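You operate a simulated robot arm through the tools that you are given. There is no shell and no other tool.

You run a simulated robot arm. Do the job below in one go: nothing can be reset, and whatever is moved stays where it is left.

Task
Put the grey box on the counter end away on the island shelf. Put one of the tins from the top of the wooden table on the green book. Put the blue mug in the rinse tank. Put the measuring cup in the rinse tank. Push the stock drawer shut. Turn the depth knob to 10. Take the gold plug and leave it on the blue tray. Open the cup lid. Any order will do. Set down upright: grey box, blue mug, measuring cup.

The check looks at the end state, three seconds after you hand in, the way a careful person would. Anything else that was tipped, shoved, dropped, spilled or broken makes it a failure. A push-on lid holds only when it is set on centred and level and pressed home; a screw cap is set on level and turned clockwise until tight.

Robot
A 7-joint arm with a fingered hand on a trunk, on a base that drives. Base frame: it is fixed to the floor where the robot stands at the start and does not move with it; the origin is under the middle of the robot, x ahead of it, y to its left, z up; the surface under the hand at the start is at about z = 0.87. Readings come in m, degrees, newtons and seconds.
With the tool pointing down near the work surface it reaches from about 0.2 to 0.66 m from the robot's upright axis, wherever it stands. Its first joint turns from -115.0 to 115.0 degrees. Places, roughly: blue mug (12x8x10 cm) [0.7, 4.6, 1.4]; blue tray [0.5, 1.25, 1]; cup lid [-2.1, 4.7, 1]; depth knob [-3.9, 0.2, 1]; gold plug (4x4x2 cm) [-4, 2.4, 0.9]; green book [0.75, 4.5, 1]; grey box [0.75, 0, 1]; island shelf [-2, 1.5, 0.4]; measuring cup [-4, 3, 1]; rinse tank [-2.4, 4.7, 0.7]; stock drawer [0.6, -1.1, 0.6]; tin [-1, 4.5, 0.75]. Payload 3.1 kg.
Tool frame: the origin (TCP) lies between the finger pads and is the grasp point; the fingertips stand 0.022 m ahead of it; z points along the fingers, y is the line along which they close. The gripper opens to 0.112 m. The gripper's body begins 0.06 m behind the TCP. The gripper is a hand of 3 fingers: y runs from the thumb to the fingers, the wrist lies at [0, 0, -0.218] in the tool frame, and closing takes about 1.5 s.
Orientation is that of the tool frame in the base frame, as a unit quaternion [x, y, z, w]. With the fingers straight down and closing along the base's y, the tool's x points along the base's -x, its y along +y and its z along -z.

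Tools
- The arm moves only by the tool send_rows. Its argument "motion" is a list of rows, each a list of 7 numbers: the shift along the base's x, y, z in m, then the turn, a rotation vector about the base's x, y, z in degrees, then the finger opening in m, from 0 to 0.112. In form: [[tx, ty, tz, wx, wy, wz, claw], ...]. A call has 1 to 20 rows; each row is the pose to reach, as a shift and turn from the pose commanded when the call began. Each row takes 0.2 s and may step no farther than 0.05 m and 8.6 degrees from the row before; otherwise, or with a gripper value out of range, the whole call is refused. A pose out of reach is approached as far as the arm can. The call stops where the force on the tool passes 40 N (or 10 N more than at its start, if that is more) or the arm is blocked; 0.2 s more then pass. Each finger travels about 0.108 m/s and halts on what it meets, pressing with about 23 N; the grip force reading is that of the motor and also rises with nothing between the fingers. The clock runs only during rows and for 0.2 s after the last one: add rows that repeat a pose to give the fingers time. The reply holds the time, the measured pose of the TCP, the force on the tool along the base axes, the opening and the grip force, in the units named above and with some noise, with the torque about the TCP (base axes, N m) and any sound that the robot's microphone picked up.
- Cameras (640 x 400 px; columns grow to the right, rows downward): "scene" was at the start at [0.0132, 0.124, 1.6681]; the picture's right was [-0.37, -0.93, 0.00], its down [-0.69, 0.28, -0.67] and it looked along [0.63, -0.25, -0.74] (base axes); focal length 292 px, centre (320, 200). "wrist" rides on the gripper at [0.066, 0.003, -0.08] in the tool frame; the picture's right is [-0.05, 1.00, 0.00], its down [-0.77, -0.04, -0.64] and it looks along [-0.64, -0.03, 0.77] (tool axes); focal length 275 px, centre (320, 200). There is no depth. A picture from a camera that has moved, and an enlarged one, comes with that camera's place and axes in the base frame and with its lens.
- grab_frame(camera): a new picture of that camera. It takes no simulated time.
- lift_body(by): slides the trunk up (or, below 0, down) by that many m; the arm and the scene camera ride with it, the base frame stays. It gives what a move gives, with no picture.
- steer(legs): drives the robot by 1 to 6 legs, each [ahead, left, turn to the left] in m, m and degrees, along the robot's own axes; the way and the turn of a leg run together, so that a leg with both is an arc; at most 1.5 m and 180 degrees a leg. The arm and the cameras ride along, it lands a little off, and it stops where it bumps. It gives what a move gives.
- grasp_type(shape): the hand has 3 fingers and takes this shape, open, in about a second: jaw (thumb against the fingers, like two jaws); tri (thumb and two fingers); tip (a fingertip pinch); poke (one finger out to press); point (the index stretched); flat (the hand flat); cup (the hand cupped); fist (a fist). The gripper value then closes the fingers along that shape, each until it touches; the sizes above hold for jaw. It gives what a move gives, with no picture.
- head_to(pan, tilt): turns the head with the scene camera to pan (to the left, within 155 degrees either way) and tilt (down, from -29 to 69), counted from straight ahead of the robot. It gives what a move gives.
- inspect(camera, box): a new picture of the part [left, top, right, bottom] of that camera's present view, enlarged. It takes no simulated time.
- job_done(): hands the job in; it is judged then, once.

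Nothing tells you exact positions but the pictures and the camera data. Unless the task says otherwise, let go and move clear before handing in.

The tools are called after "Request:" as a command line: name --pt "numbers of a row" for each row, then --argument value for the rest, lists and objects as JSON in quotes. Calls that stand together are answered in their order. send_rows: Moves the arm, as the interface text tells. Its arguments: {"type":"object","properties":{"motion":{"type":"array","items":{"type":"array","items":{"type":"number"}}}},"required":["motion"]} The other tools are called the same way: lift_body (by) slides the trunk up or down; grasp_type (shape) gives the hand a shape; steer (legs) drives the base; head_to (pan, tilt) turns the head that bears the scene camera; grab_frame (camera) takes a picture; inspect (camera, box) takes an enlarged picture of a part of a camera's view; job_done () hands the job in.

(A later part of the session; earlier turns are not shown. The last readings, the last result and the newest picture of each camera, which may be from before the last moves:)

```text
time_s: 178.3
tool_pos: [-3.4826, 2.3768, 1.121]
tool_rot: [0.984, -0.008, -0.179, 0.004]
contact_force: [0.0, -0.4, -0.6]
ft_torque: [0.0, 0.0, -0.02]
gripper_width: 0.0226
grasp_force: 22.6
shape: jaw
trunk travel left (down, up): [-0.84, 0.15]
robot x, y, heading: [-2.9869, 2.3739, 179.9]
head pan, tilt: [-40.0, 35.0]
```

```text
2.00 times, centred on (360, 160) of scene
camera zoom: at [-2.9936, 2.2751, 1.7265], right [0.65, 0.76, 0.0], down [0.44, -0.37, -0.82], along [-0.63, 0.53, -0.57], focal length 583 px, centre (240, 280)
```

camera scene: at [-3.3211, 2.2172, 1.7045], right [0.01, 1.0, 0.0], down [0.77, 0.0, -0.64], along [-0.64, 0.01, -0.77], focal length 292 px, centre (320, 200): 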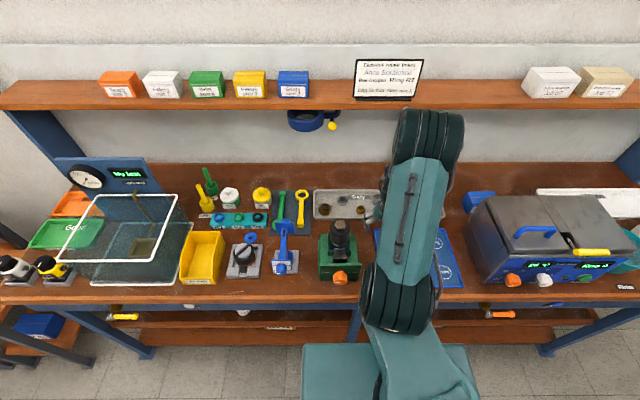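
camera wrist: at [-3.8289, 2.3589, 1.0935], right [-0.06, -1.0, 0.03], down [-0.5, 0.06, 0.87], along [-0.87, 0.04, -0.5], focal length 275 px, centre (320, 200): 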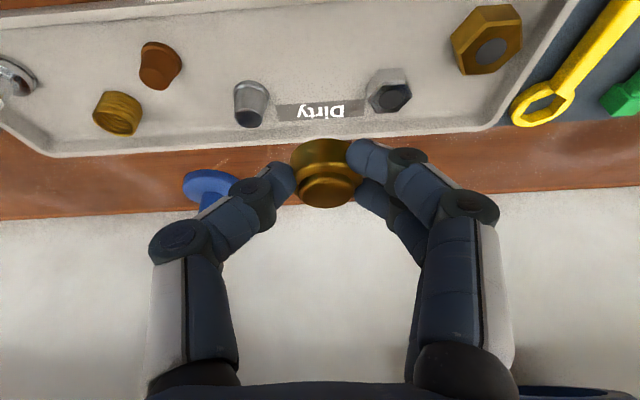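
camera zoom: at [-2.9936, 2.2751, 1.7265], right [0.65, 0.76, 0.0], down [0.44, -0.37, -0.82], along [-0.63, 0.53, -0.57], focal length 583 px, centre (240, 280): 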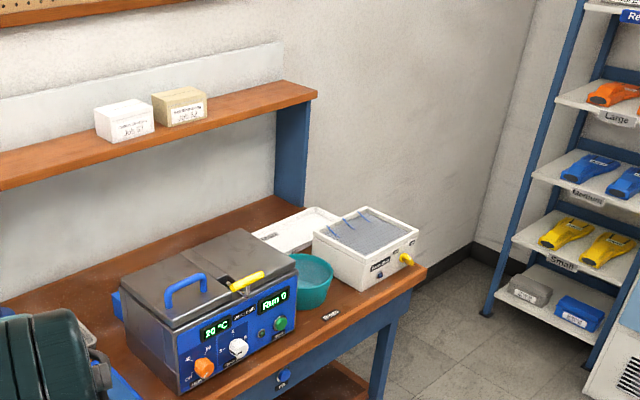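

Request:
inspect --camera "scene" --box '[300, 160, 440, 250]'

Request:
inspect --camera "scene" --box '[240, 160, 360, 260]'

Request:
head_to --pan -75 --tilt 30

Request:
inspect --camera "scene" --box '[240, 60, 560, 260]'

```text
4.44 times, centred on (370, 205) of scene
camera zoom: at [-2.9936, 2.2751, 1.7265], right [0.65, 0.76, 0.0], down [0.44, -0.37, -0.82], along [-0.63, 0.53, -0.57], focal length 1296 px, centre (98, 178)
```

zoom: 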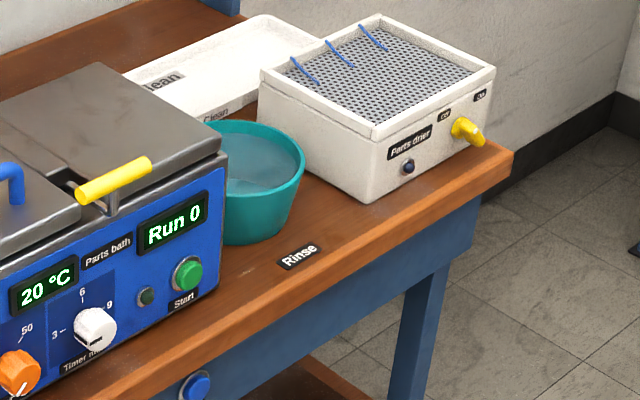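

```text
4.00 times, centred on (300, 210) of scene
camera zoom: at [-2.9936, 2.2751, 1.7265], right [0.65, 0.76, 0.0], down [0.44, -0.37, -0.82], along [-0.63, 0.53, -0.57], focal length 1167 px, centre (400, 160)
```

zoom: 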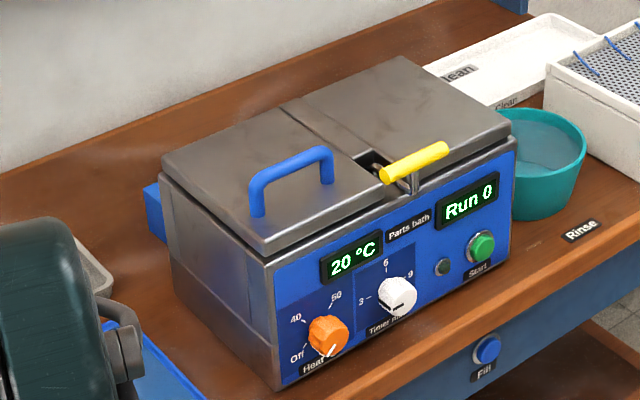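

```text
time_s: 179.3
tool_pos: [-3.4825, 2.3772, 1.1183]
tool_rot: [0.984, -0.008, -0.179, 0.004]
contact_force: [0.1, -0.5, -0.4]
ft_torque: [-0.01, 0.02, 0.02]
gripper_width: 0.0225
grasp_force: 22.9
shape: jaw
trunk travel left (down, up): [-0.84, 0.15]
robot x, y, heading: [-2.9864, 2.3708, 179.7]
head pan, tilt: [-75.0, 30.0]
```

```text
2.00 times, centred on (400, 160) of scene
camera zoom: at [-2.9496, 2.3057, 1.7343], right [0.97, 0.26, 0.0], down [0.13, -0.48, -0.87], along [-0.22, 0.84, -0.5], focal length 583 px, centre (160, 280)
```

zoom: 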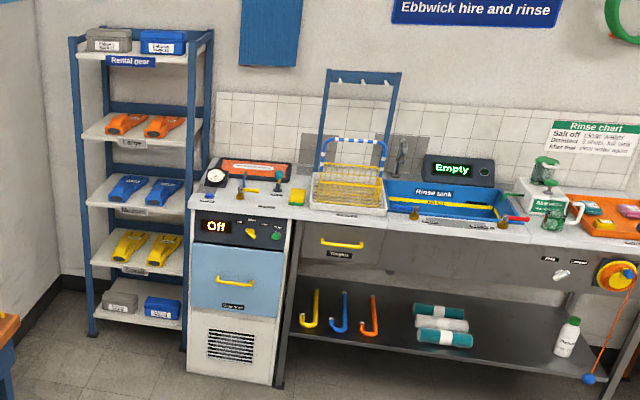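

There's a hidden zone right behind the parts bath. I'll use the wrist camera, with the plug still held, to look over it from above.

Request:
lift_body --by 0.14

Request:
steer --legs '[[0, -0.55, 0], [0.32, 0, 0]]'

Request:
grab_frame --camera "wrist"

Request:
send_rows --pt "-0.03 0 0 0 0 0 0.015" --pt "-0.06 0 0 0 0 0 0.015" --pt "-0.09 0 0 0 0 0 0.015"

Request:
grab_frame --camera "wrist"

```text
time_s: 180.9
tool_pos: [-3.4819, 2.3762, 1.2596]
tool_rot: [0.984, -0.009, -0.179, 0.003]
contact_force: [0.5, 0.8, -0.3]
ft_torque: [-0.06, -0.01, -0.03]
gripper_width: 0.0227
grasp_force: 23.3
shape: jaw
trunk travel left (down, up): [-0.98, 0.01]
robot x, y, heading: [-2.9874, 2.3728, 179.9]
head pan, tilt: [-75.0, 30.0]
```

```text
time_s: 185.8
tool_pos: [-3.7951, 2.9211, 1.2599]
tool_rot: [0.984, -0.014, -0.18, 0.002]
contact_force: [0.6, -0.3, -0.8]
ft_torque: [0.01, 0.01, 0.03]
gripper_width: 0.0228
grasp_force: 22.7
shape: jaw
trunk travel left (down, up): [-0.98, 0.01]
robot x, y, heading: [-3.2998, 2.9094, 179.4]
head pan, tilt: [-75.0, 30.0]
```

```text
taken
camera wrist: at [-3.7043, 2.9166, 1.3123], right [-0.07, -1.0, 0.03], down [-0.5, 0.06, 0.87], along [-0.87, 0.05, -0.5], focal length 275 px, centre (320, 200)
```

wrist: 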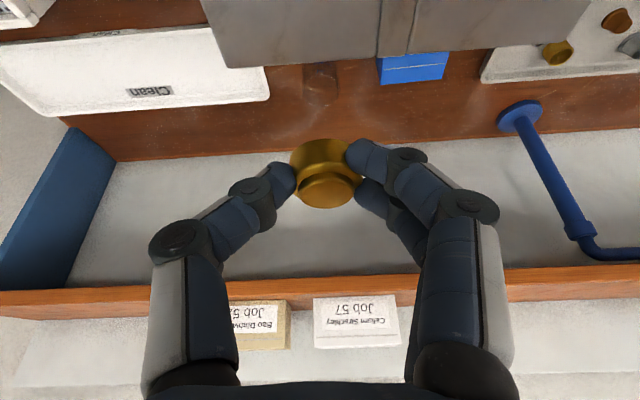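

```text
time_s: 186.6
tool_pos: [-3.8562, 2.9446, 1.2549]
tool_rot: [0.984, -0.013, -0.179, 0.005]
contact_force: [-0.8, 0.8, -0.1]
ft_torque: [-0.01, -0.01, 0.01]
gripper_width: 0.0224
grasp_force: 22.9
shape: jaw
out of reach, approached as far as the arm can: row 2, 3
trunk travel left (down, up): [-0.98, 0.01]
robot x, y, heading: [-3.2967, 2.9107, 179.2]
head pan, tilt: [-75.0, 30.0]
```

```text
taken
camera wrist: at [-3.7657, 2.9394, 1.3057], right [-0.07, -1.0, 0.03], down [-0.5, 0.06, 0.87], along [-0.87, 0.04, -0.5], focal length 275 px, centre (320, 200)
```

wrist: 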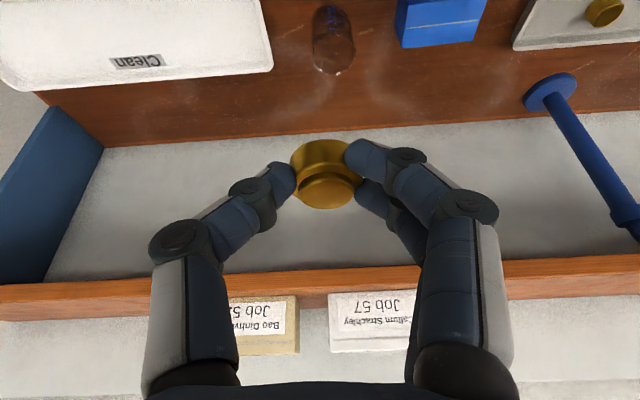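

There's a transparent cup standing behind the bath. Zooming in.

Request:
inspect --camera "wrist" --box '[260, 0, 500, 150]'

Request:
inspect --camera "wrist" --box '[290, 0, 380, 90]'

```text
2.67 times, centred on (380, 75) of wrist
camera zoom: at [-3.7657, 2.9394, 1.3057], right [-0.07, -1.0, 0.03], down [-0.5, 0.06, 0.87], along [-0.87, 0.04, -0.5], focal length 734 px, centre (160, 533)
```

zoom: 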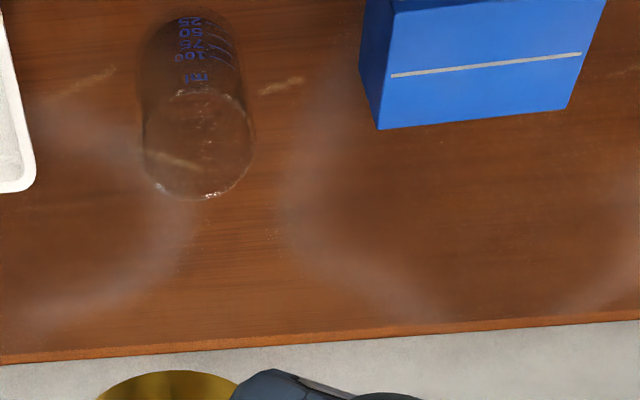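

```text
4.44 times, centred on (335, 45) of wrist
camera zoom: at [-3.7657, 2.9394, 1.3057], right [-0.07, -1.0, 0.03], down [-0.5, 0.06, 0.87], along [-0.87, 0.04, -0.5], focal length 1224 px, centre (253, 889)
```

zoom: 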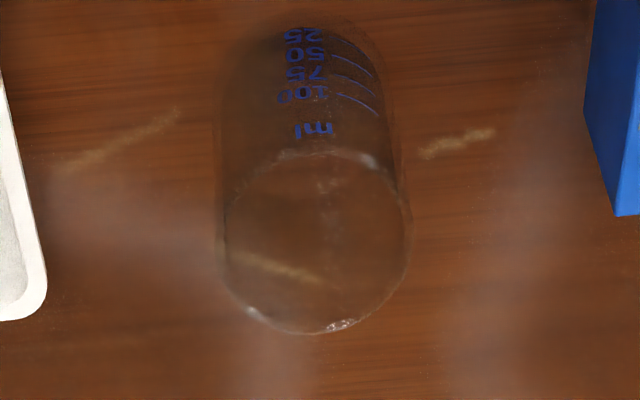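

The measuring cup is a clear 100 ml cup at about (-3.99, 2.92), 5.6 cm wide and 8 cm tall, behind the bath. I'm holding the gold plug, so I'll deliver that first: back out, go round the island's north side, and on to the counter's blue tray.

Request:
send_rows --pt "0.03 -0.01 0 0 0 0 0.015" --pt "0.06 -0.02 0 0 0 0 0.015" --pt "0.1 -0.02 0 0 0 0 0.015"

Request:
steer --legs '[[-0.5, 0, 0], [0, -0.4, 0], [0, 0, -179.5], [1.3, 0, 0], [1.3, 0, 0]]'

Request:
head_to --pan -40 --tilt 25

Request:
grab_frame --camera "scene"

Request:
head_to --pan 70 --tilt 25

Request:
grab_frame --camera "scene"

```text
time_s: 187.4
tool_pos: [-3.7529, 2.9207, 1.2557]
tool_rot: [0.984, -0.013, -0.18, 0.003]
contact_force: [0.2, 0.4, -0.5]
ft_torque: [0.02, 0.01, -0.04]
gripper_width: 0.0221
grasp_force: 23.1
shape: jaw
trunk travel left (down, up): [-0.98, 0.01]
robot x, y, heading: [-3.297, 2.9112, 179.3]
head pan, tilt: [-75.0, 30.0]
```

```text
time_s: 212.1
tool_pos: [0.2603, 3.1404, 1.2553]
tool_rot: [0.033, 0.983, -0.002, 0.179]
contact_force: [0.8, 0.3, -1.5]
ft_torque: [0.01, 0.03, 0.05]
gripper_width: 0.0221
grasp_force: 23.0
shape: jaw
trunk travel left (down, up): [-0.98, 0.01]
robot x, y, heading: [-0.1914, 3.1655, -3.1]
head pan, tilt: [-75.0, 30.0]
```

```text
time_s: 213.1
tool_pos: [0.2608, 3.1408, 1.2555]
tool_rot: [0.033, 0.983, -0.001, 0.179]
contact_force: [0.3, 0.0, -0.9]
ft_torque: [0.0, -0.01, -0.03]
gripper_width: 0.0225
grasp_force: 24.0
shape: jaw
trunk travel left (down, up): [-0.98, 0.01]
robot x, y, heading: [-0.1974, 3.166, -3.0]
head pan, tilt: [-40.0, 25.0]
```

```text
taken
camera scene: at [-0.1796, 3.2619, 1.8823], right [-0.68, -0.73, 0.0], down [-0.31, 0.29, -0.91], along [0.66, -0.62, -0.42], focal length 292 px, centre (320, 200)
```

scene: 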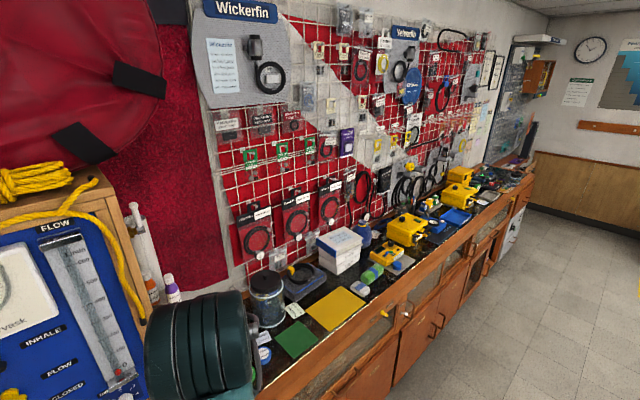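

```text
time_s: 215.0
tool_pos: [0.2603, 3.1407, 1.2547]
tool_rot: [0.034, 0.983, -0.002, 0.179]
contact_force: [0.1, 0.3, -0.1]
ft_torque: [-0.05, 0.05, -0.02]
gripper_width: 0.0222
grasp_force: 22.7
shape: jaw
trunk travel left (down, up): [-0.98, 0.01]
robot x, y, heading: [-0.1941, 3.1701, -3.1]
head pan, tilt: [70.0, 25.0]
```

```text
taken
camera scene: at [-0.2103, 3.4097, 1.8823], right [0.92, -0.39, 0.0], down [-0.17, -0.39, -0.91], along [0.36, 0.83, -0.42], focal length 292 px, centre (320, 200)
```

scene: 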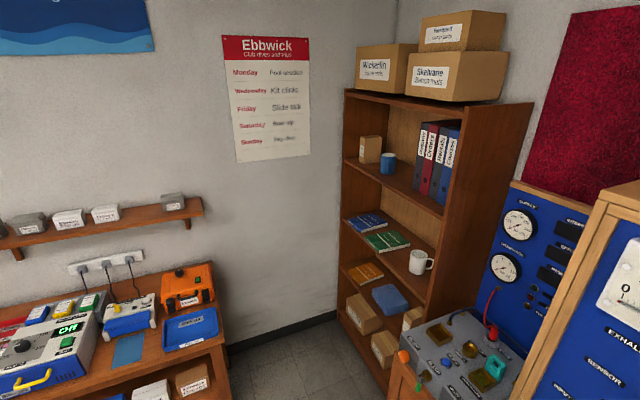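

I can also see the bookcase with the blue mug and green book. Now on to the blue tray.

Request:
steer --legs '[[0, 0, 3], [0, -1.4, 0], [0, -0.45, 0]]'

Request:
head_to --pan 0 --tilt 45

Request:
grab_frame --camera "scene"

Request:
grab_frame --camera "wrist"

```text
time_s: 224.7
tool_pos: [0.2333, 1.3166, 1.2557]
tool_rot: [0.016, 0.984, 0.002, 0.179]
contact_force: [-0.9, 0.1, -0.7]
ft_torque: [0.03, 0.0, -0.03]
gripper_width: 0.0222
grasp_force: 22.9
shape: jaw
trunk travel left (down, up): [-0.98, 0.01]
robot x, y, heading: [-0.2262, 1.3278, -1.1]
head pan, tilt: [70.0, 25.0]
```

```text
time_s: 226.1
tool_pos: [0.2328, 1.3158, 1.2562]
tool_rot: [0.016, 0.984, 0.002, 0.179]
contact_force: [0.3, 0.0, -0.1]
ft_torque: [0.0, 0.03, -0.02]
gripper_width: 0.0223
grasp_force: 23.1
shape: jaw
trunk travel left (down, up): [-0.98, 0.01]
robot x, y, heading: [-0.2234, 1.3293, -1.1]
head pan, tilt: [0.0, 45.0]
```

```text
taken
camera scene: at [-0.1981, 1.4799, 1.8517], right [-0.02, -1.0, 0.0], down [-0.71, 0.01, -0.71], along [0.71, -0.01, -0.71], focal length 292 px, centre (320, 200)
```

scene: 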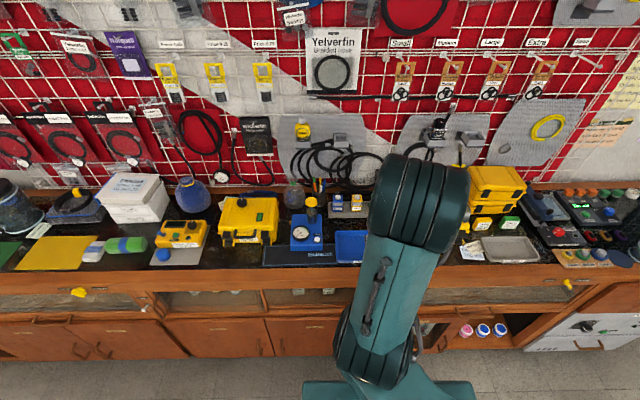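

```text
taken
camera wrist: at [0.1437, 1.3195, 1.3074], right [0.08, 1.0, 0.03], down [0.5, -0.06, 0.87], along [0.86, -0.05, -0.5], focal length 275 px, centre (320, 200)
```

wrist: 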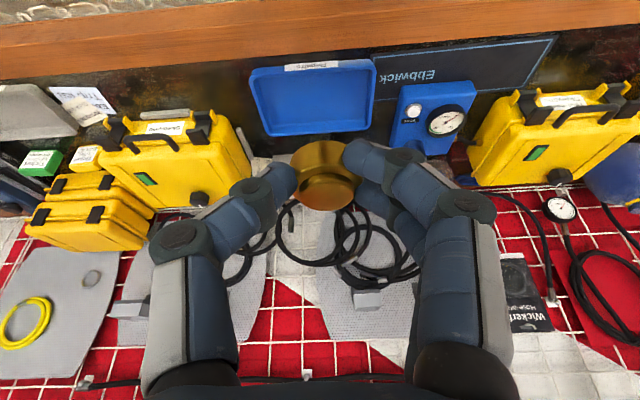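

The blue tray is centred near (0.49, 1.296). I'll drive up to the counter and lower the trunk.

Request:
steer --legs '[[0.17, 0, 1]]'

Request:
lift_body --by -0.15

Request:
grab_frame --camera "wrist"

```text
time_s: 227.5
tool_pos: [0.4024, 1.322, 1.256]
tool_rot: [0.007, 0.984, 0.004, 0.18]
contact_force: [-0.6, 0.5, -1.4]
ft_torque: [0.01, -0.04, 0.02]
gripper_width: 0.0223
grasp_force: 22.6
shape: jaw
trunk travel left (down, up): [-0.98, 0.01]
robot x, y, heading: [-0.0539, 1.3239, -0.2]
head pan, tilt: [0.0, 45.0]
```

```text
time_s: 229.3
tool_pos: [0.4037, 1.3213, 1.1046]
tool_rot: [0.007, 0.984, 0.004, 0.178]
contact_force: [-0.2, 0.0, -0.4]
ft_torque: [0.01, 0.01, 0.0]
gripper_width: 0.0224
grasp_force: 23.0
shape: jaw
trunk travel left (down, up): [-0.83, 0.16]
robot x, y, heading: [-0.0544, 1.3245, 0.0]
head pan, tilt: [0.0, 45.0]
```

```text
taken
camera wrist: at [0.3141, 1.324, 1.1574], right [0.06, 1.0, 0.03], down [0.5, -0.05, 0.87], along [0.87, -0.04, -0.5], focal length 275 px, centre (320, 200)
```

wrist: 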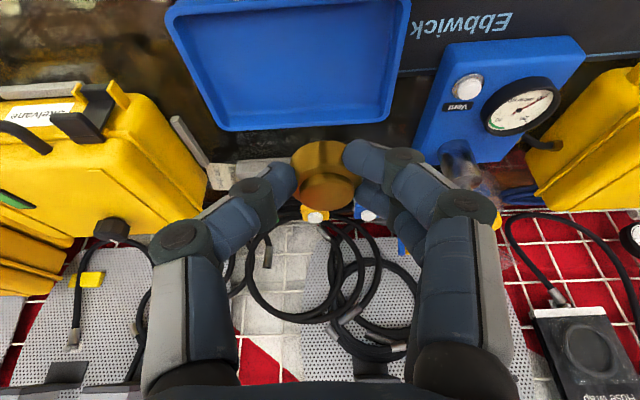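

I'll move over the tray's centre and lower.

Request:
send_rows --pt "0.03 -0.012 -0.03 0 0 0 0.015" --pt "0.055 -0.024 -0.065 0 0 0 0.015" --pt "0.078 -0.033 -0.1 0 0 0 0.015" --pt "0.078 -0.033 -0.14 0 0 0 0.015" --pt "0.078 -0.033 -0.17 0 0 0 0.015"

Request:
grab_frame --camera "wrist"

Request:
inspect --camera "scene" --box '[260, 140, 420, 260]'

```text
time_s: 230.5
tool_pos: [0.482, 1.2867, 0.9381]
tool_rot: [0.007, 0.984, 0.003, 0.179]
contact_force: [0.0, 0.5, -0.5]
ft_torque: [0.04, 0.0, 0.02]
gripper_width: 0.0218
grasp_force: 22.6
shape: jaw
trunk travel left (down, up): [-0.83, 0.16]
robot x, y, heading: [-0.0503, 1.3259, -0.4]
head pan, tilt: [0.0, 45.0]
```

```text
taken
camera wrist: at [0.3922, 1.2892, 0.9895], right [0.06, 1.0, 0.03], down [0.5, -0.05, 0.87], along [0.87, -0.04, -0.5], focal length 275 px, centre (320, 200)
```

wrist: 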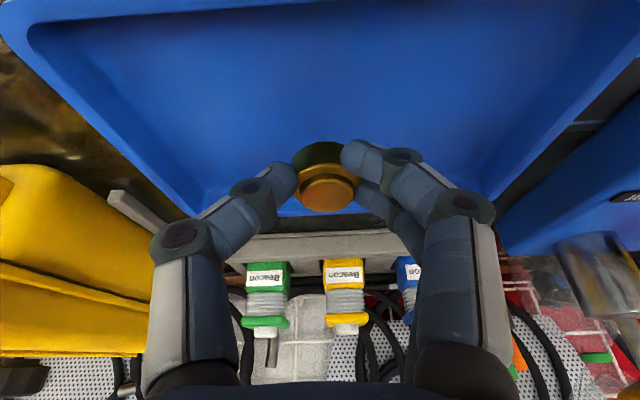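

```text
3.33 times, centred on (340, 200) of scene
camera zoom: at [-0.0302, 1.4782, 1.7017], right [0.0, -1.0, 0.0], down [-0.71, 0.0, -0.71], along [0.71, 0.0, -0.71], focal length 972 px, centre (253, 200)
```

zoom: 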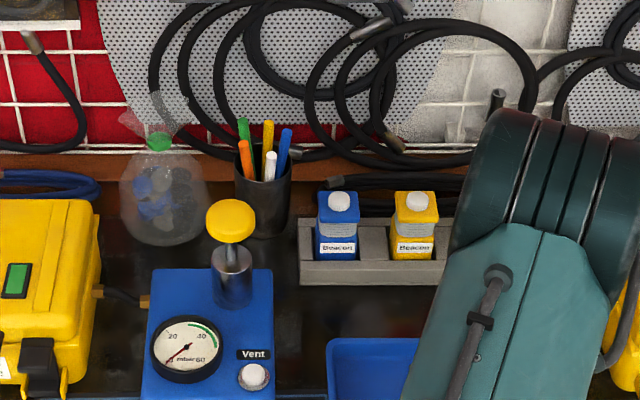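

The hand is over the tray interior. I'll lower gently to contact.

Request:
send_rows --pt "0 0 -0.012 0 0 0 0.015" --pt "0 0 -0.02 0 0 0 0.015" --pt "0 0 -0.025 0 0 0 0.015"

```text
time_s: 231.3
tool_pos: [0.4824, 1.2876, 0.9112]
tool_rot: [0.009, 0.984, 0.003, 0.179]
contact_force: [0.1, 0.4, -0.1]
ft_torque: [0.01, 0.01, 0.0]
gripper_width: 0.0218
grasp_force: 23.1
shape: jaw
trunk travel left (down, up): [-0.83, 0.16]
robot x, y, heading: [-0.0528, 1.3237, -0.3]
head pan, tilt: [0.0, 45.0]
```

Request:
send_rows --pt "0 0 -0.003 0 0 0 0.015" --pt "0 0 -0.006 0 0 0 0.015"

Request:
grab_frame --camera "wrist"

```text
time_s: 231.9
tool_pos: [0.4811, 1.2879, 0.9039]
tool_rot: [0.008, 0.984, 0.004, 0.179]
contact_force: [0.5, -0.1, -0.5]
ft_torque: [-0.02, 0.01, -0.01]
gripper_width: 0.022
grasp_force: 22.7
shape: jaw
trunk travel left (down, up): [-0.83, 0.16]
robot x, y, heading: [-0.0515, 1.322, -0.1]
head pan, tilt: [0.0, 45.0]
```

```text
taken
camera wrist: at [0.3922, 1.2906, 0.9561], right [0.06, 1.0, 0.03], down [0.5, -0.05, 0.87], along [0.87, -0.04, -0.5], focal length 275 px, centre (320, 200)
```

wrist: 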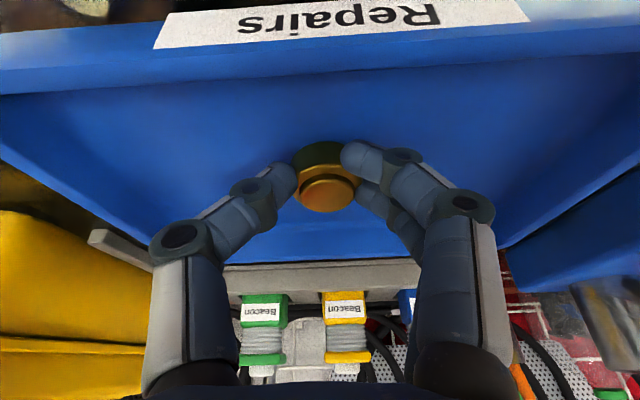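

Request:
send_rows --pt "0 0 -0.003 0 0 0 0.015" --pt "0 0 -0.006 0 0 0 0.015" --pt "0 0 -0.006 0 0 0 0.015"

```text
time_s: 232.7
tool_pos: [0.4813, 1.2887, 0.8992]
tool_rot: [0.009, 0.984, 0.003, 0.18]
contact_force: [2.5, -0.9, 10.6]
ft_torque: [0.04, -0.05, -0.03]
gripper_width: 0.0221
grasp_force: 22.8
shape: jaw
trunk travel left (down, up): [-0.83, 0.16]
robot x, y, heading: [-0.0547, 1.3253, -0.4]
head pan, tilt: [0.0, 45.0]
```

Contact. I'll release and lift away.

Request:
send_rows --pt "0 0 0.001 0 0 0 0.03" --pt "0 0 0.001 0 0 0 0.045" --pt "0 0 0.001 0 0 0 0.05" --pt "0 0 0.02 0 0 0 0.05" --pt "0 0 0.05 0 0 0 0.05" --pt "-0.02 0 0.09 0 0 0 0.05" --pt "-0.04 0 0.13 0 0 0 0.05"

Request:
grab_frame --camera "wrist"

```text
time_s: 234.3
tool_pos: [0.4403, 1.288, 1.0266]
tool_rot: [0.007, 0.984, 0.004, 0.179]
contact_force: [0.7, -0.3, -0.4]
ft_torque: [0.0, 0.0, 0.01]
gripper_width: 0.0494
grasp_force: 0.0
shape: jaw
trunk travel left (down, up): [-0.83, 0.16]
robot x, y, heading: [-0.0519, 1.3279, -0.0]
head pan, tilt: [0.0, 45.0]
```

```text
taken
camera wrist: at [0.3508, 1.2912, 1.0793], right [0.06, 1.0, 0.03], down [0.5, -0.05, 0.87], along [0.87, -0.04, -0.5], focal length 275 px, centre (320, 200)
```

wrist: 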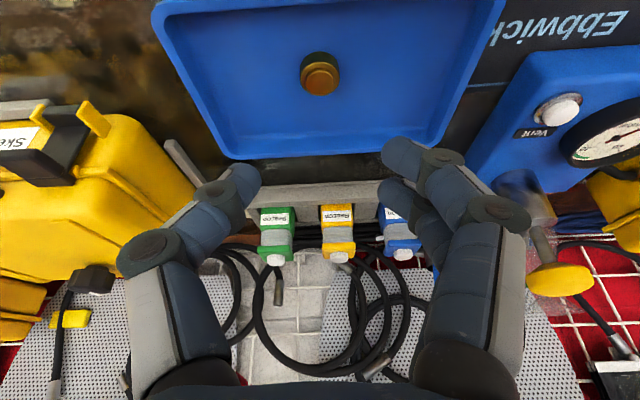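

The gold plug is upright in the tray. Next is the stock drawer: I'll back off and drive right to y≈-1.1.

Request:
steer --legs '[[-0.3, 0, 0], [0, -1.3, 0], [0, -1.1, 0]]'

Request:
head_to --pan 0 --tilt 40

Request:
grab_frame --camera "scene"

Request:
grab_frame --camera "wrist"

```text
time_s: 247.7
tool_pos: [0.1775, -1.0953, 1.0271]
tool_rot: [-0.003, 0.984, 0.006, 0.179]
contact_force: [0.2, -0.3, 0.1]
ft_torque: [-0.02, 0.04, 0.01]
gripper_width: 0.0493
grasp_force: 0.1
shape: jaw
trunk travel left (down, up): [-0.83, 0.16]
robot x, y, heading: [-0.324, -1.0703, 1.1]
head pan, tilt: [0.0, 45.0]
```

```text
time_s: 248.3
tool_pos: [0.1776, -1.0961, 1.027]
tool_rot: [-0.003, 0.984, 0.005, 0.179]
contact_force: [0.2, -0.7, -0.2]
ft_torque: [0.02, 0.02, -0.01]
gripper_width: 0.0492
grasp_force: 0.1
shape: jaw
trunk travel left (down, up): [-0.83, 0.16]
robot x, y, heading: [-0.3184, -1.0712, 0.9]
head pan, tilt: [0.0, 40.0]
```

```text
taken
camera scene: at [-0.296, -0.9164, 1.7089], right [0.02, -1.0, 0.0], down [-0.64, -0.01, -0.77], along [0.77, 0.01, -0.64], focal length 292 px, centre (320, 200)
```

scene: 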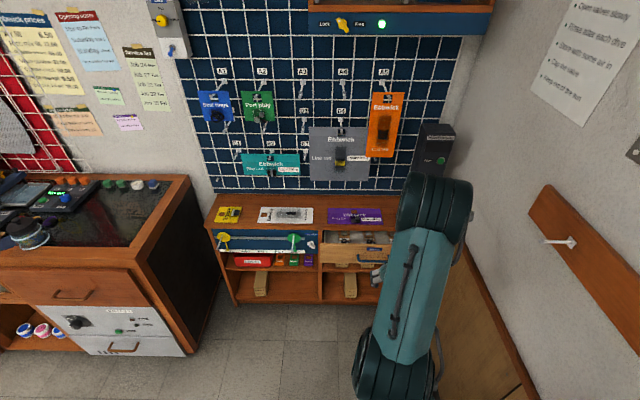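

```text
taken
camera wrist: at [0.0865, -1.0947, 1.0788], right [0.04, 1.0, 0.03], down [0.5, -0.04, 0.87], along [0.87, -0.02, -0.5], focal length 275 px, centre (320, 200)
```

wrist: 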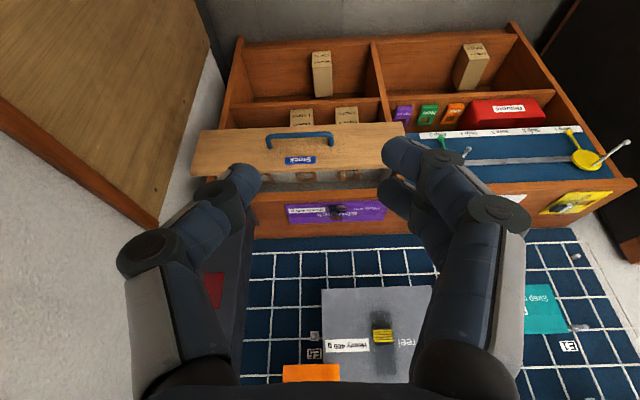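

Request:
inspect --camera "scene" --box '[200, 180, 420, 320]'

Request:
inspect --camera "wrist" --box '[180, 60, 430, 230]'

```text
2.86 times, centred on (310, 250) of scene
camera zoom: at [-0.296, -0.9164, 1.7089], right [0.02, -1.0, 0.0], down [-0.64, -0.01, -0.77], along [0.77, 0.01, -0.64], focal length 833 px, centre (349, 57)
```

zoom: 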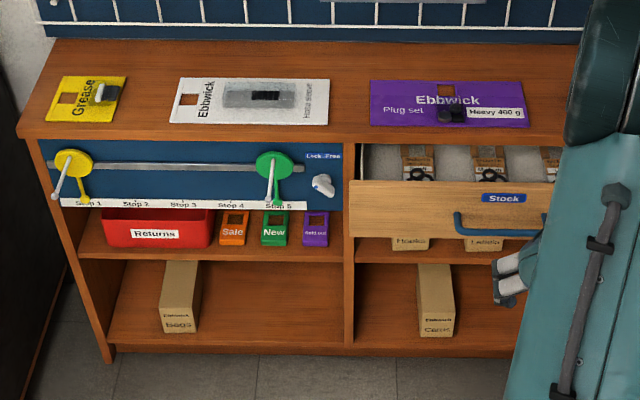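

```text
2.35 times, centred on (305, 145) of wrist
camera zoom: at [0.0865, -1.0947, 1.0788], right [0.04, 1.0, 0.03], down [0.5, -0.04, 0.87], along [0.87, -0.02, -0.5], focal length 648 px, centre (355, 329)
```

zoom: 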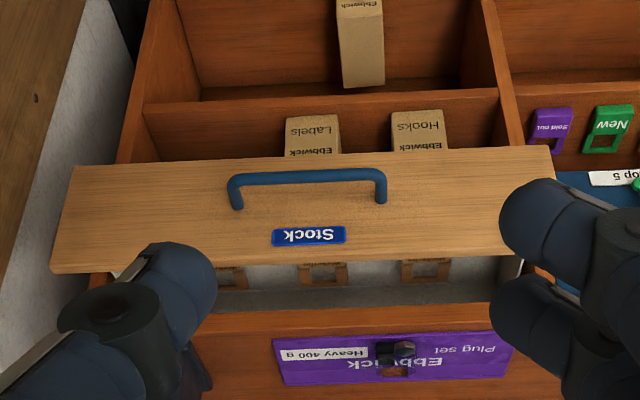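

The drawer front is at x≈0.596, with its centre at (y -1.15, z 0.68). I'll point the closed hand forward, lower the trunk and push it just above the handle.

Request:
send_rows --pt "0 -0.005 0 0 -7 0 0.03" --pt "0 -0.01 0 0 -14 0 0.01" --pt "0 -0.015 0 0 -21 0 0" --pt "0 -0.02 0 0 -28 0 0" --pt "0 -0.025 0 0 -35 0 0" --pt "0 -0.03 0 0 -42 0 0" --pt "0 -0.035 0 0 -49 0 0" --pt "0 -0.04 0 0 -56 0 0" --pt "0 -0.045 0 0 -63 0 0" --pt "0 -0.05 0 0 -70 0 0"

Request:
lift_body --by -0.345

Request:
grab_frame --camera "scene"

Request:
grab_frame --camera "wrist"

```text
time_s: 250.5
tool_pos: [0.1765, -1.1454, 1.0254]
tool_rot: [-0.004, 0.703, 0.002, 0.711]
contact_force: [0.2, 0.6, -0.5]
ft_torque: [-0.04, 0.0, 0.03]
gripper_width: 0.0
grasp_force: 23.1
shape: jaw
trunk travel left (down, up): [-0.83, 0.16]
robot x, y, heading: [-0.319, -1.0655, 1.5]
head pan, tilt: [0.0, 40.0]
```

```text
time_s: 253.9
tool_pos: [0.1774, -1.1451, 0.6806]
tool_rot: [-0.005, 0.703, 0.003, 0.711]
contact_force: [-0.5, 1.2, 0.2]
ft_torque: [0.01, -0.02, 0.03]
gripper_width: 0.0
grasp_force: 22.9
shape: jaw
trunk travel left (down, up): [-0.485, 0.505]
robot x, y, heading: [-0.3197, -1.0706, 1.1]
head pan, tilt: [0.0, 40.0]
```

```text
taken
camera scene: at [-0.2961, -0.9163, 1.364], right [0.02, -1.0, 0.0], down [-0.64, -0.01, -0.77], along [0.77, 0.01, -0.64], focal length 292 px, centre (320, 200)
```

scene: 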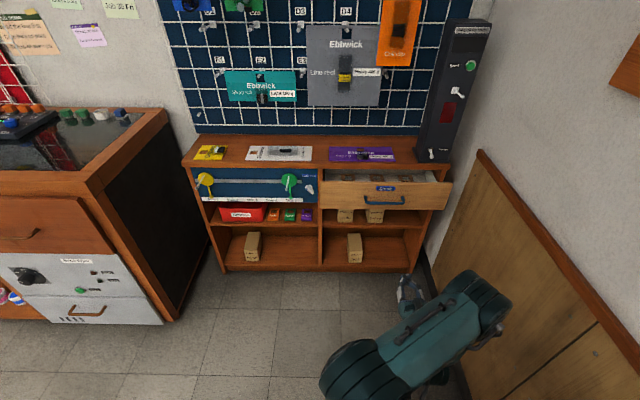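

```text
taken
camera wrist: at [0.0975, -1.1442, 0.6138], right [-0.01, 1.0, 0.04], down [-0.64, -0.04, 0.76], along [0.77, -0.02, 0.64], focal length 275 px, centre (320, 200)
```

wrist: 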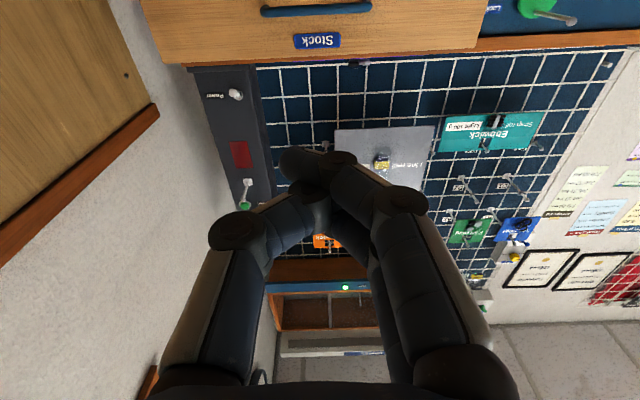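

Aligned. I'll drive forward 0.25 m, then push with the arm.

Request:
steer --legs '[[0.25, 0, -1]]'

Request:
send_rows --pt "0.04 -0.005 0.008 0 0 0 0" --pt "0.08 -0.005 0.008 0 0 0 0" --pt "0.11 -0.005 0.008 0 0 0 0"

Request:
grab_frame --camera "scene"

Request:
grab_frame --camera "wrist"

```text
time_s: 255.7
tool_pos: [0.4255, -1.1483, 0.6797]
tool_rot: [0.0, 0.704, -0.002, 0.711]
contact_force: [0.7, 0.4, 0.2]
ft_torque: [0.01, 0.01, -0.01]
gripper_width: 0.0001
grasp_force: 22.6
shape: jaw
trunk travel left (down, up): [-0.485, 0.505]
robot x, y, heading: [-0.0736, -1.0694, 0.5]
head pan, tilt: [0.0, 40.0]
```

```text
time_s: 256.5
tool_pos: [0.5322, -1.156, 0.6887]
tool_rot: [0.001, 0.704, -0.002, 0.711]
contact_force: [-0.7, 0.1, -0.1]
ft_torque: [-0.02, 0.02, 0.03]
gripper_width: 0.0002
grasp_force: 22.9
shape: jaw
trunk travel left (down, up): [-0.485, 0.505]
robot x, y, heading: [-0.0676, -1.0656, 0.5]
head pan, tilt: [0.0, 40.0]
```

```text
taken
camera scene: at [-0.0459, -0.9138, 1.3639], right [0.0, -1.0, 0.0], down [-0.64, 0.0, -0.77], along [0.77, 0.0, -0.64], focal length 292 px, centre (320, 200)
```

scene: 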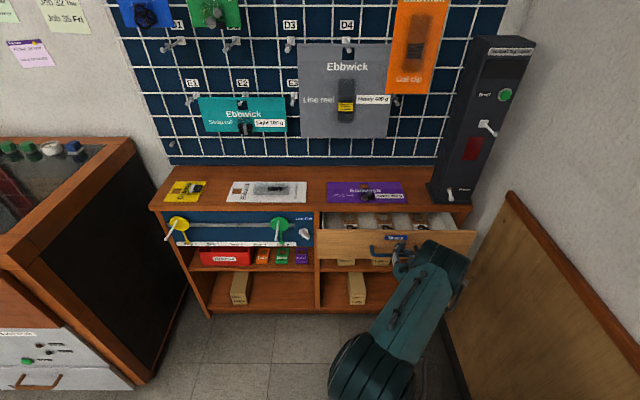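

```text
taken
camera wrist: at [0.4533, -1.1535, 0.6211], right [0.0, 1.0, 0.04], down [-0.64, -0.03, 0.76], along [0.77, -0.03, 0.64], focal length 275 px, centre (320, 200)
```

wrist: 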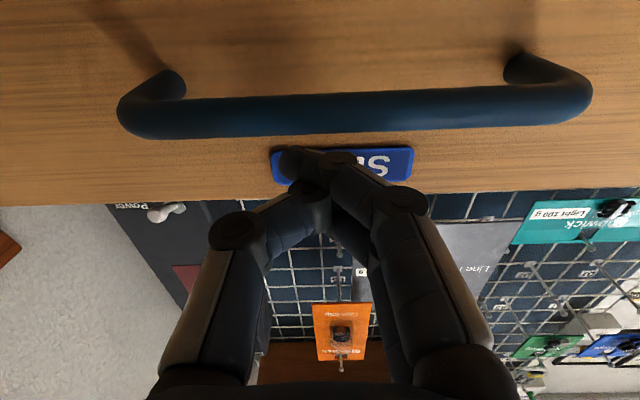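

Fingertips are right at the label, above the handle. Now I'll push.

Request:
send_rows --pt "0.02 0 0 0 0 0 0" --pt "0.04 0 0 0 0 0 0" --pt "0.06 0 0 0 0 0 0" --pt "0.08 0 0 0 0 0 0" --pt "0.1 0 0 0 0 0 0" --pt "0.12 0 0 0 0 0 0"

Request:
grab_frame --camera "scene"

Request:
grab_frame --camera "wrist"

```text
time_s: 257.9
tool_pos: [0.6422, -1.1597, 0.6866]
tool_rot: [0.005, 0.706, -0.004, 0.709]
contact_force: [-27.1, 0.4, 7.4]
ft_torque: [-0.02, -0.09, -0.04]
gripper_width: 0.0002
grasp_force: 22.5
shape: jaw
trunk travel left (down, up): [-0.485, 0.505]
robot x, y, heading: [-0.0713, -1.0663, 0.6]
head pan, tilt: [0.0, 40.0]
stopped in row 6: the force on the tool passed its limit at 47 N (the readings are from after the stop); the commanded pose is now the measured one
```

```text
taken
camera scene: at [-0.0528, -0.913, 1.3642], right [0.0, -1.0, 0.0], down [-0.64, 0.0, -0.77], along [0.77, 0.0, -0.64], focal length 292 px, centre (320, 200)
```

scene: 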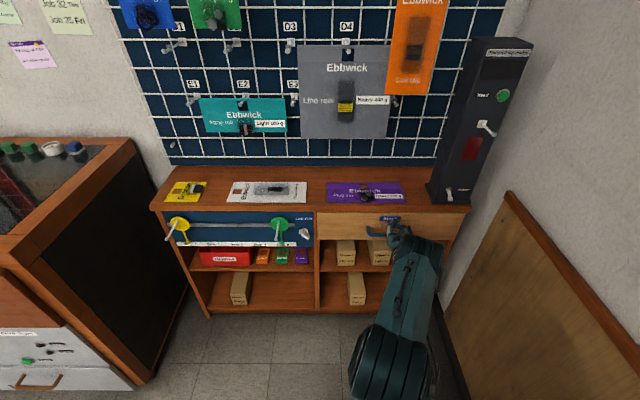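

```text
taken
camera wrist: at [0.562, -1.1559, 0.6203], right [0.01, 1.0, 0.05], down [-0.64, -0.03, 0.77], along [0.77, -0.04, 0.64], focal length 275 px, centre (320, 200)
```

wrist: 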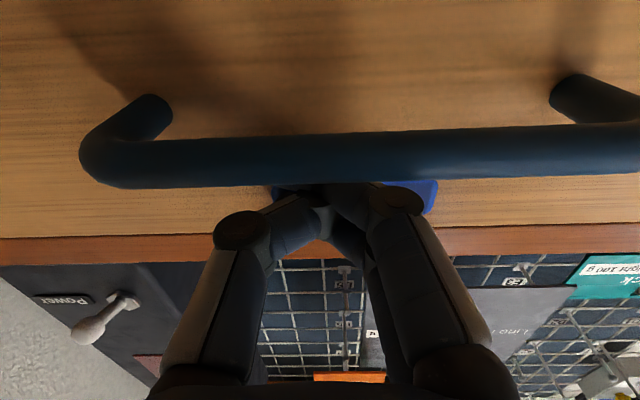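

The drawer hit its stop. I'll retreat straight back and check it's flush.

Request:
send_rows --pt "-0.03 0 0.002 0 0 0 0" --pt "-0.07 0 0.002 0 0 0 0" --pt "-0.11 0 0.002 0 0 0 0" --pt "-0.15 0 0.002 0 0 0 0" --pt "-0.19 0 0.002 0 0 0 0"

Request:
inspect --camera "scene" --box '[140, 150, 500, 330]'

Request:
inspect --camera "scene" --box '[290, 190, 490, 280]'

```text
time_s: 259.1
tool_pos: [0.4542, -1.1591, 0.6863]
tool_rot: [0.004, 0.707, -0.004, 0.707]
contact_force: [0.1, 0.7, -0.1]
ft_torque: [0.0, -0.01, -0.01]
gripper_width: 0.0
grasp_force: 22.7
shape: jaw
trunk travel left (down, up): [-0.485, 0.505]
robot x, y, heading: [-0.0708, -1.0655, 0.1]
head pan, tilt: [0.0, 40.0]
```

```text
1.78 times, centred on (320, 240) of scene
camera zoom: at [-0.0469, -0.9142, 1.364], right [0.0, -1.0, 0.0], down [-0.64, 0.0, -0.77], along [0.77, 0.0, -0.64], focal length 518 px, centre (320, 129)
```

zoom: 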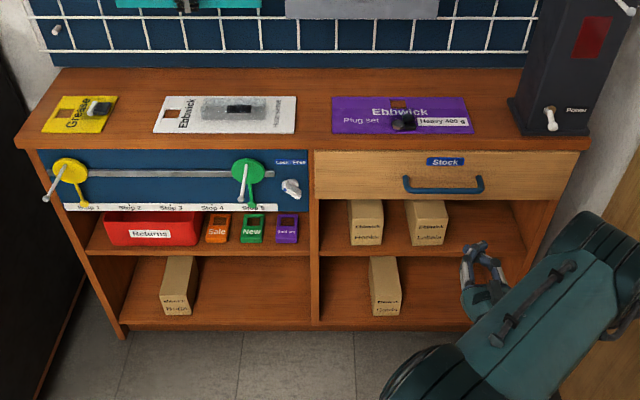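

```text
3.20 times, centred on (390, 235) of scene
camera zoom: at [-0.0469, -0.9142, 1.364], right [0.0, -1.0, 0.0], down [-0.64, 0.0, -0.77], along [0.77, 0.0, -0.64], focal length 933 px, centre (96, 88)
```

zoom: 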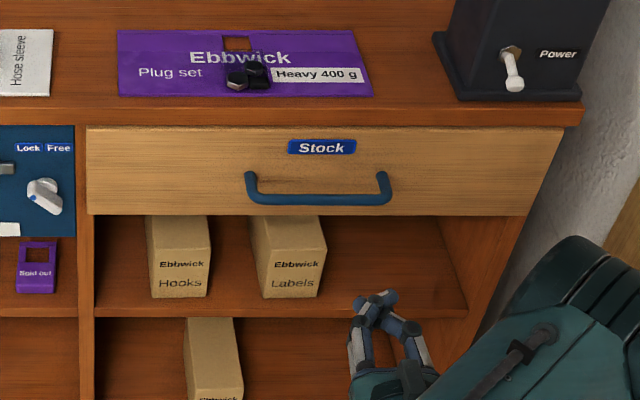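

It looks shut. I'll push once more to confirm it's against its stop.

Request:
send_rows --pt "0.04 0 0 0 0 0 0" --pt "0.08 0 0 0 0 0 0" --pt "0.12 0 0 0 0 0 0" --pt "0.16 0 0 0 0 0 0" --pt "0.18 0 0 0 0 0 0" --pt "0.188 0 0 0 0 0 0" --pt "0.194 0 0 0 0 0 0" --pt "0.2 0 0 0 0 0 0" --pt "0.206 0 0 0 0 0 0"

Request:
send_rows --pt "-0.03 0 0.002 0 0 0 0" --pt "-0.07 0 0.002 0 0 0 0" --pt "-0.11 0 0.002 0 0 0 0" --pt "-0.15 0 0.002 0 0 0 0" --pt "-0.19 0 0.002 0 0 0 0"

Request:
inspect --camera "scene" --box '[290, 190, 490, 280]'

```text
time_s: 260.7
tool_pos: [0.6432, -1.1603, 0.6861]
tool_rot: [0.007, 0.709, -0.003, 0.705]
contact_force: [-24.4, 2.2, 7.2]
ft_torque: [-0.07, -0.08, -0.05]
gripper_width: 0.0001
grasp_force: 22.9
shape: jaw
trunk travel left (down, up): [-0.485, 0.505]
robot x, y, heading: [-0.0712, -1.0695, 0.4]
head pan, tilt: [0.0, 40.0]
stopped in row 7: the force on the tool passed its limit at 47 N (the readings are from after the stop); the commanded pose is now the measured one
```

```text
time_s: 261.9
tool_pos: [0.4558, -1.1618, 0.6838]
tool_rot: [0.007, 0.709, -0.004, 0.705]
contact_force: [-0.4, -0.3, -0.7]
ft_torque: [-0.03, 0.01, 0.04]
gripper_width: 0.0
grasp_force: 23.3
shape: jaw
trunk travel left (down, up): [-0.485, 0.505]
robot x, y, heading: [-0.0709, -1.0686, 0.2]
head pan, tilt: [0.0, 40.0]
```

```text
3.20 times, centred on (390, 235) of scene
camera zoom: at [-0.0475, -0.9142, 1.364], right [0.0, -1.0, 0.0], down [-0.64, 0.0, -0.77], along [0.77, 0.0, -0.64], focal length 933 px, centre (96, 88)
```

zoom: 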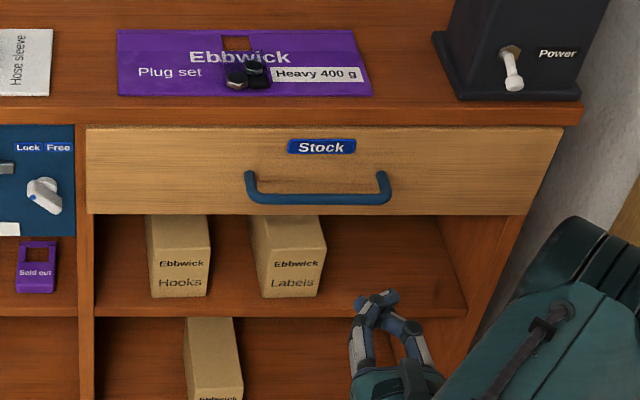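

The drawer is shut. Next the bookcase and wooden table: I'll drive to about (-0.5, 3.5), raising the trunk on the way.

Request:
steer --legs '[[-0.5, 0, 0], [0, 1.5, 0], [0, 1.5, 0], [0, 1.4, 0]]'

Request:
lift_body --by 0.4

Request:
head_to --pan 45 --tilt 25

Request:
grab_frame --camera "scene"

Request:
head_to --pan 110 --tilt 35

Request:
grab_frame --camera "scene"

```text
time_s: 264.5
tool_pos: [0.1095, -1.1722, 0.6851]
tool_rot: [-0.016, 0.709, 0.02, 0.705]
contact_force: [0.4, 0.3, 0.0]
ft_torque: [0.02, -0.01, -0.03]
gripper_width: 0.0
grasp_force: 23.1
shape: jaw
trunk travel left (down, up): [-0.485, 0.505]
robot x, y, heading: [-0.4267, -1.1138, 4.1]
head pan, tilt: [0.0, 40.0]
stopped in leg 1: the robot was blocked; the commanded pose is now the measured one
```

```text
time_s: 268.3
tool_pos: [0.109, -1.171, 1.0848]
tool_rot: [-0.016, 0.709, 0.02, 0.705]
contact_force: [-0.9, -0.8, -0.2]
ft_torque: [-0.01, -0.01, 0.01]
gripper_width: 0.0001
grasp_force: 22.7
shape: jaw
trunk travel left (down, up): [-0.885, 0.105]
robot x, y, heading: [-0.4231, -1.1136, 3.9]
head pan, tilt: [0.0, 40.0]
```

```text
time_s: 269.4
tool_pos: [0.1107, -1.1715, 1.0858]
tool_rot: [-0.016, 0.709, 0.02, 0.704]
contact_force: [-0.3, -0.1, -0.3]
ft_torque: [-0.01, 0.0, 0.0]
gripper_width: 0.0
grasp_force: 22.6
shape: jaw
trunk travel left (down, up): [-0.885, 0.105]
robot x, y, heading: [-0.4234, -1.1129, 3.9]
head pan, tilt: [45.0, 25.0]
```

```text
taken
camera scene: at [-0.4323, -0.8937, 1.7873], right [0.75, -0.66, 0.0], down [-0.28, -0.32, -0.91], along [0.6, 0.68, -0.42], focal length 292 px, centre (320, 200)
```

scene: 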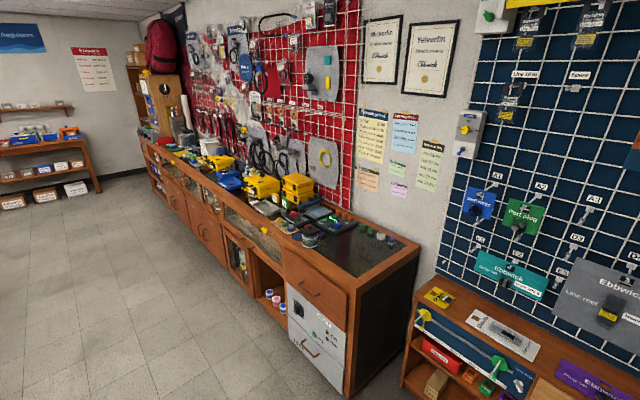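

```text
time_s: 270.8
tool_pos: [0.1084, -1.1719, 1.0849]
tool_rot: [-0.016, 0.709, 0.02, 0.704]
contact_force: [0.3, 0.1, 0.9]
ft_torque: [0.06, 0.01, 0.02]
gripper_width: 0.0001
grasp_force: 23.1
shape: jaw
trunk travel left (down, up): [-0.885, 0.105]
robot x, y, heading: [-0.4212, -1.1105, 4.1]
head pan, tilt: [110.0, 35.0]
```

```text
taken
camera scene: at [-0.5286, -0.8825, 1.7715], right [0.91, 0.4, 0.0], down [0.23, -0.52, -0.82], along [-0.33, 0.75, -0.57], focal length 292 px, centre (320, 200)
```

scene: 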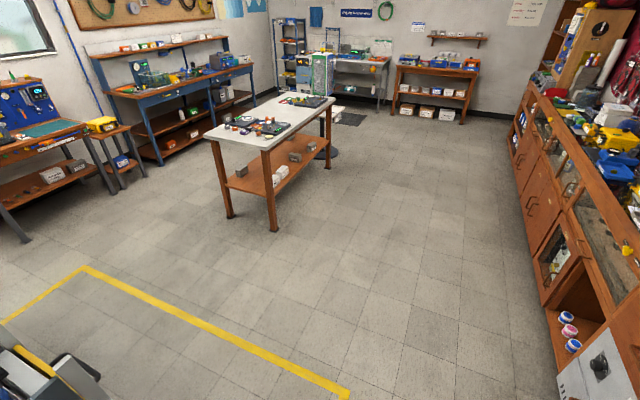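

The base bumped something behind it. I'll look at the bottle rack there to be sure nothing fell.

Request:
head_to --pan -150 --tilt 45

Request:
grab_frame --camera "scene"

Request:
head_to --pan 150 --tilt 55

Request:
grab_frame --camera "scene"

```text
time_s: 274.4
tool_pos: [0.1083, -1.1722, 1.0853]
tool_rot: [-0.016, 0.709, 0.02, 0.704]
contact_force: [-0.1, -0.3, 0.2]
ft_torque: [0.01, 0.02, -0.01]
gripper_width: 0.0002
grasp_force: 23.0
shape: jaw
trunk travel left (down, up): [-0.885, 0.105]
robot x, y, heading: [-0.4196, -1.1079, 3.9]
head pan, tilt: [-150.0, 45.0]
```

```text
taken
camera scene: at [-0.5604, -1.0085, 1.7567], right [-0.56, 0.83, 0.0], down [0.59, 0.39, -0.71], along [-0.59, -0.39, -0.71], focal length 292 px, centre (320, 200)
```

scene: 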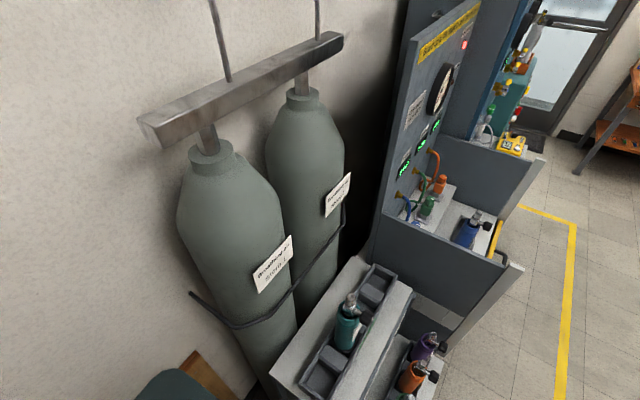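

```text
time_s: 278.5
tool_pos: [0.1089, -1.1727, 1.0858]
tool_rot: [-0.016, 0.709, 0.021, 0.704]
contact_force: [0.3, -0.8, -0.4]
ft_torque: [0.03, 0.02, -0.01]
gripper_width: 0.0001
grasp_force: 22.8
shape: jaw
trunk travel left (down, up): [-0.885, 0.105]
robot x, y, heading: [-0.4239, -1.1141, 3.8]
head pan, tilt: [150.0, 55.0]
```

```text
taken
camera scene: at [-0.5577, -0.9314, 1.7433], right [0.44, 0.9, 0.0], down [0.74, -0.36, -0.57], along [-0.52, 0.25, -0.82], focal length 292 px, centre (320, 200)
```

scene: 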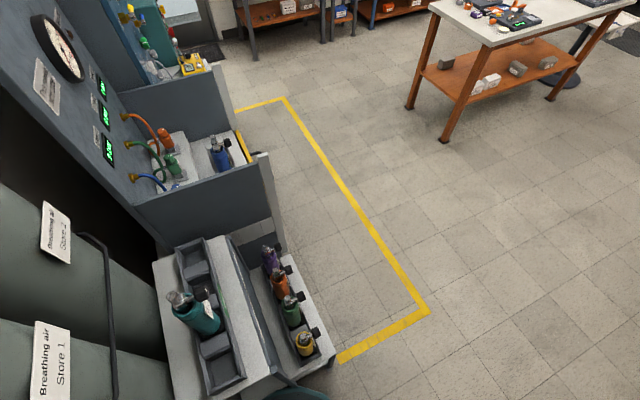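

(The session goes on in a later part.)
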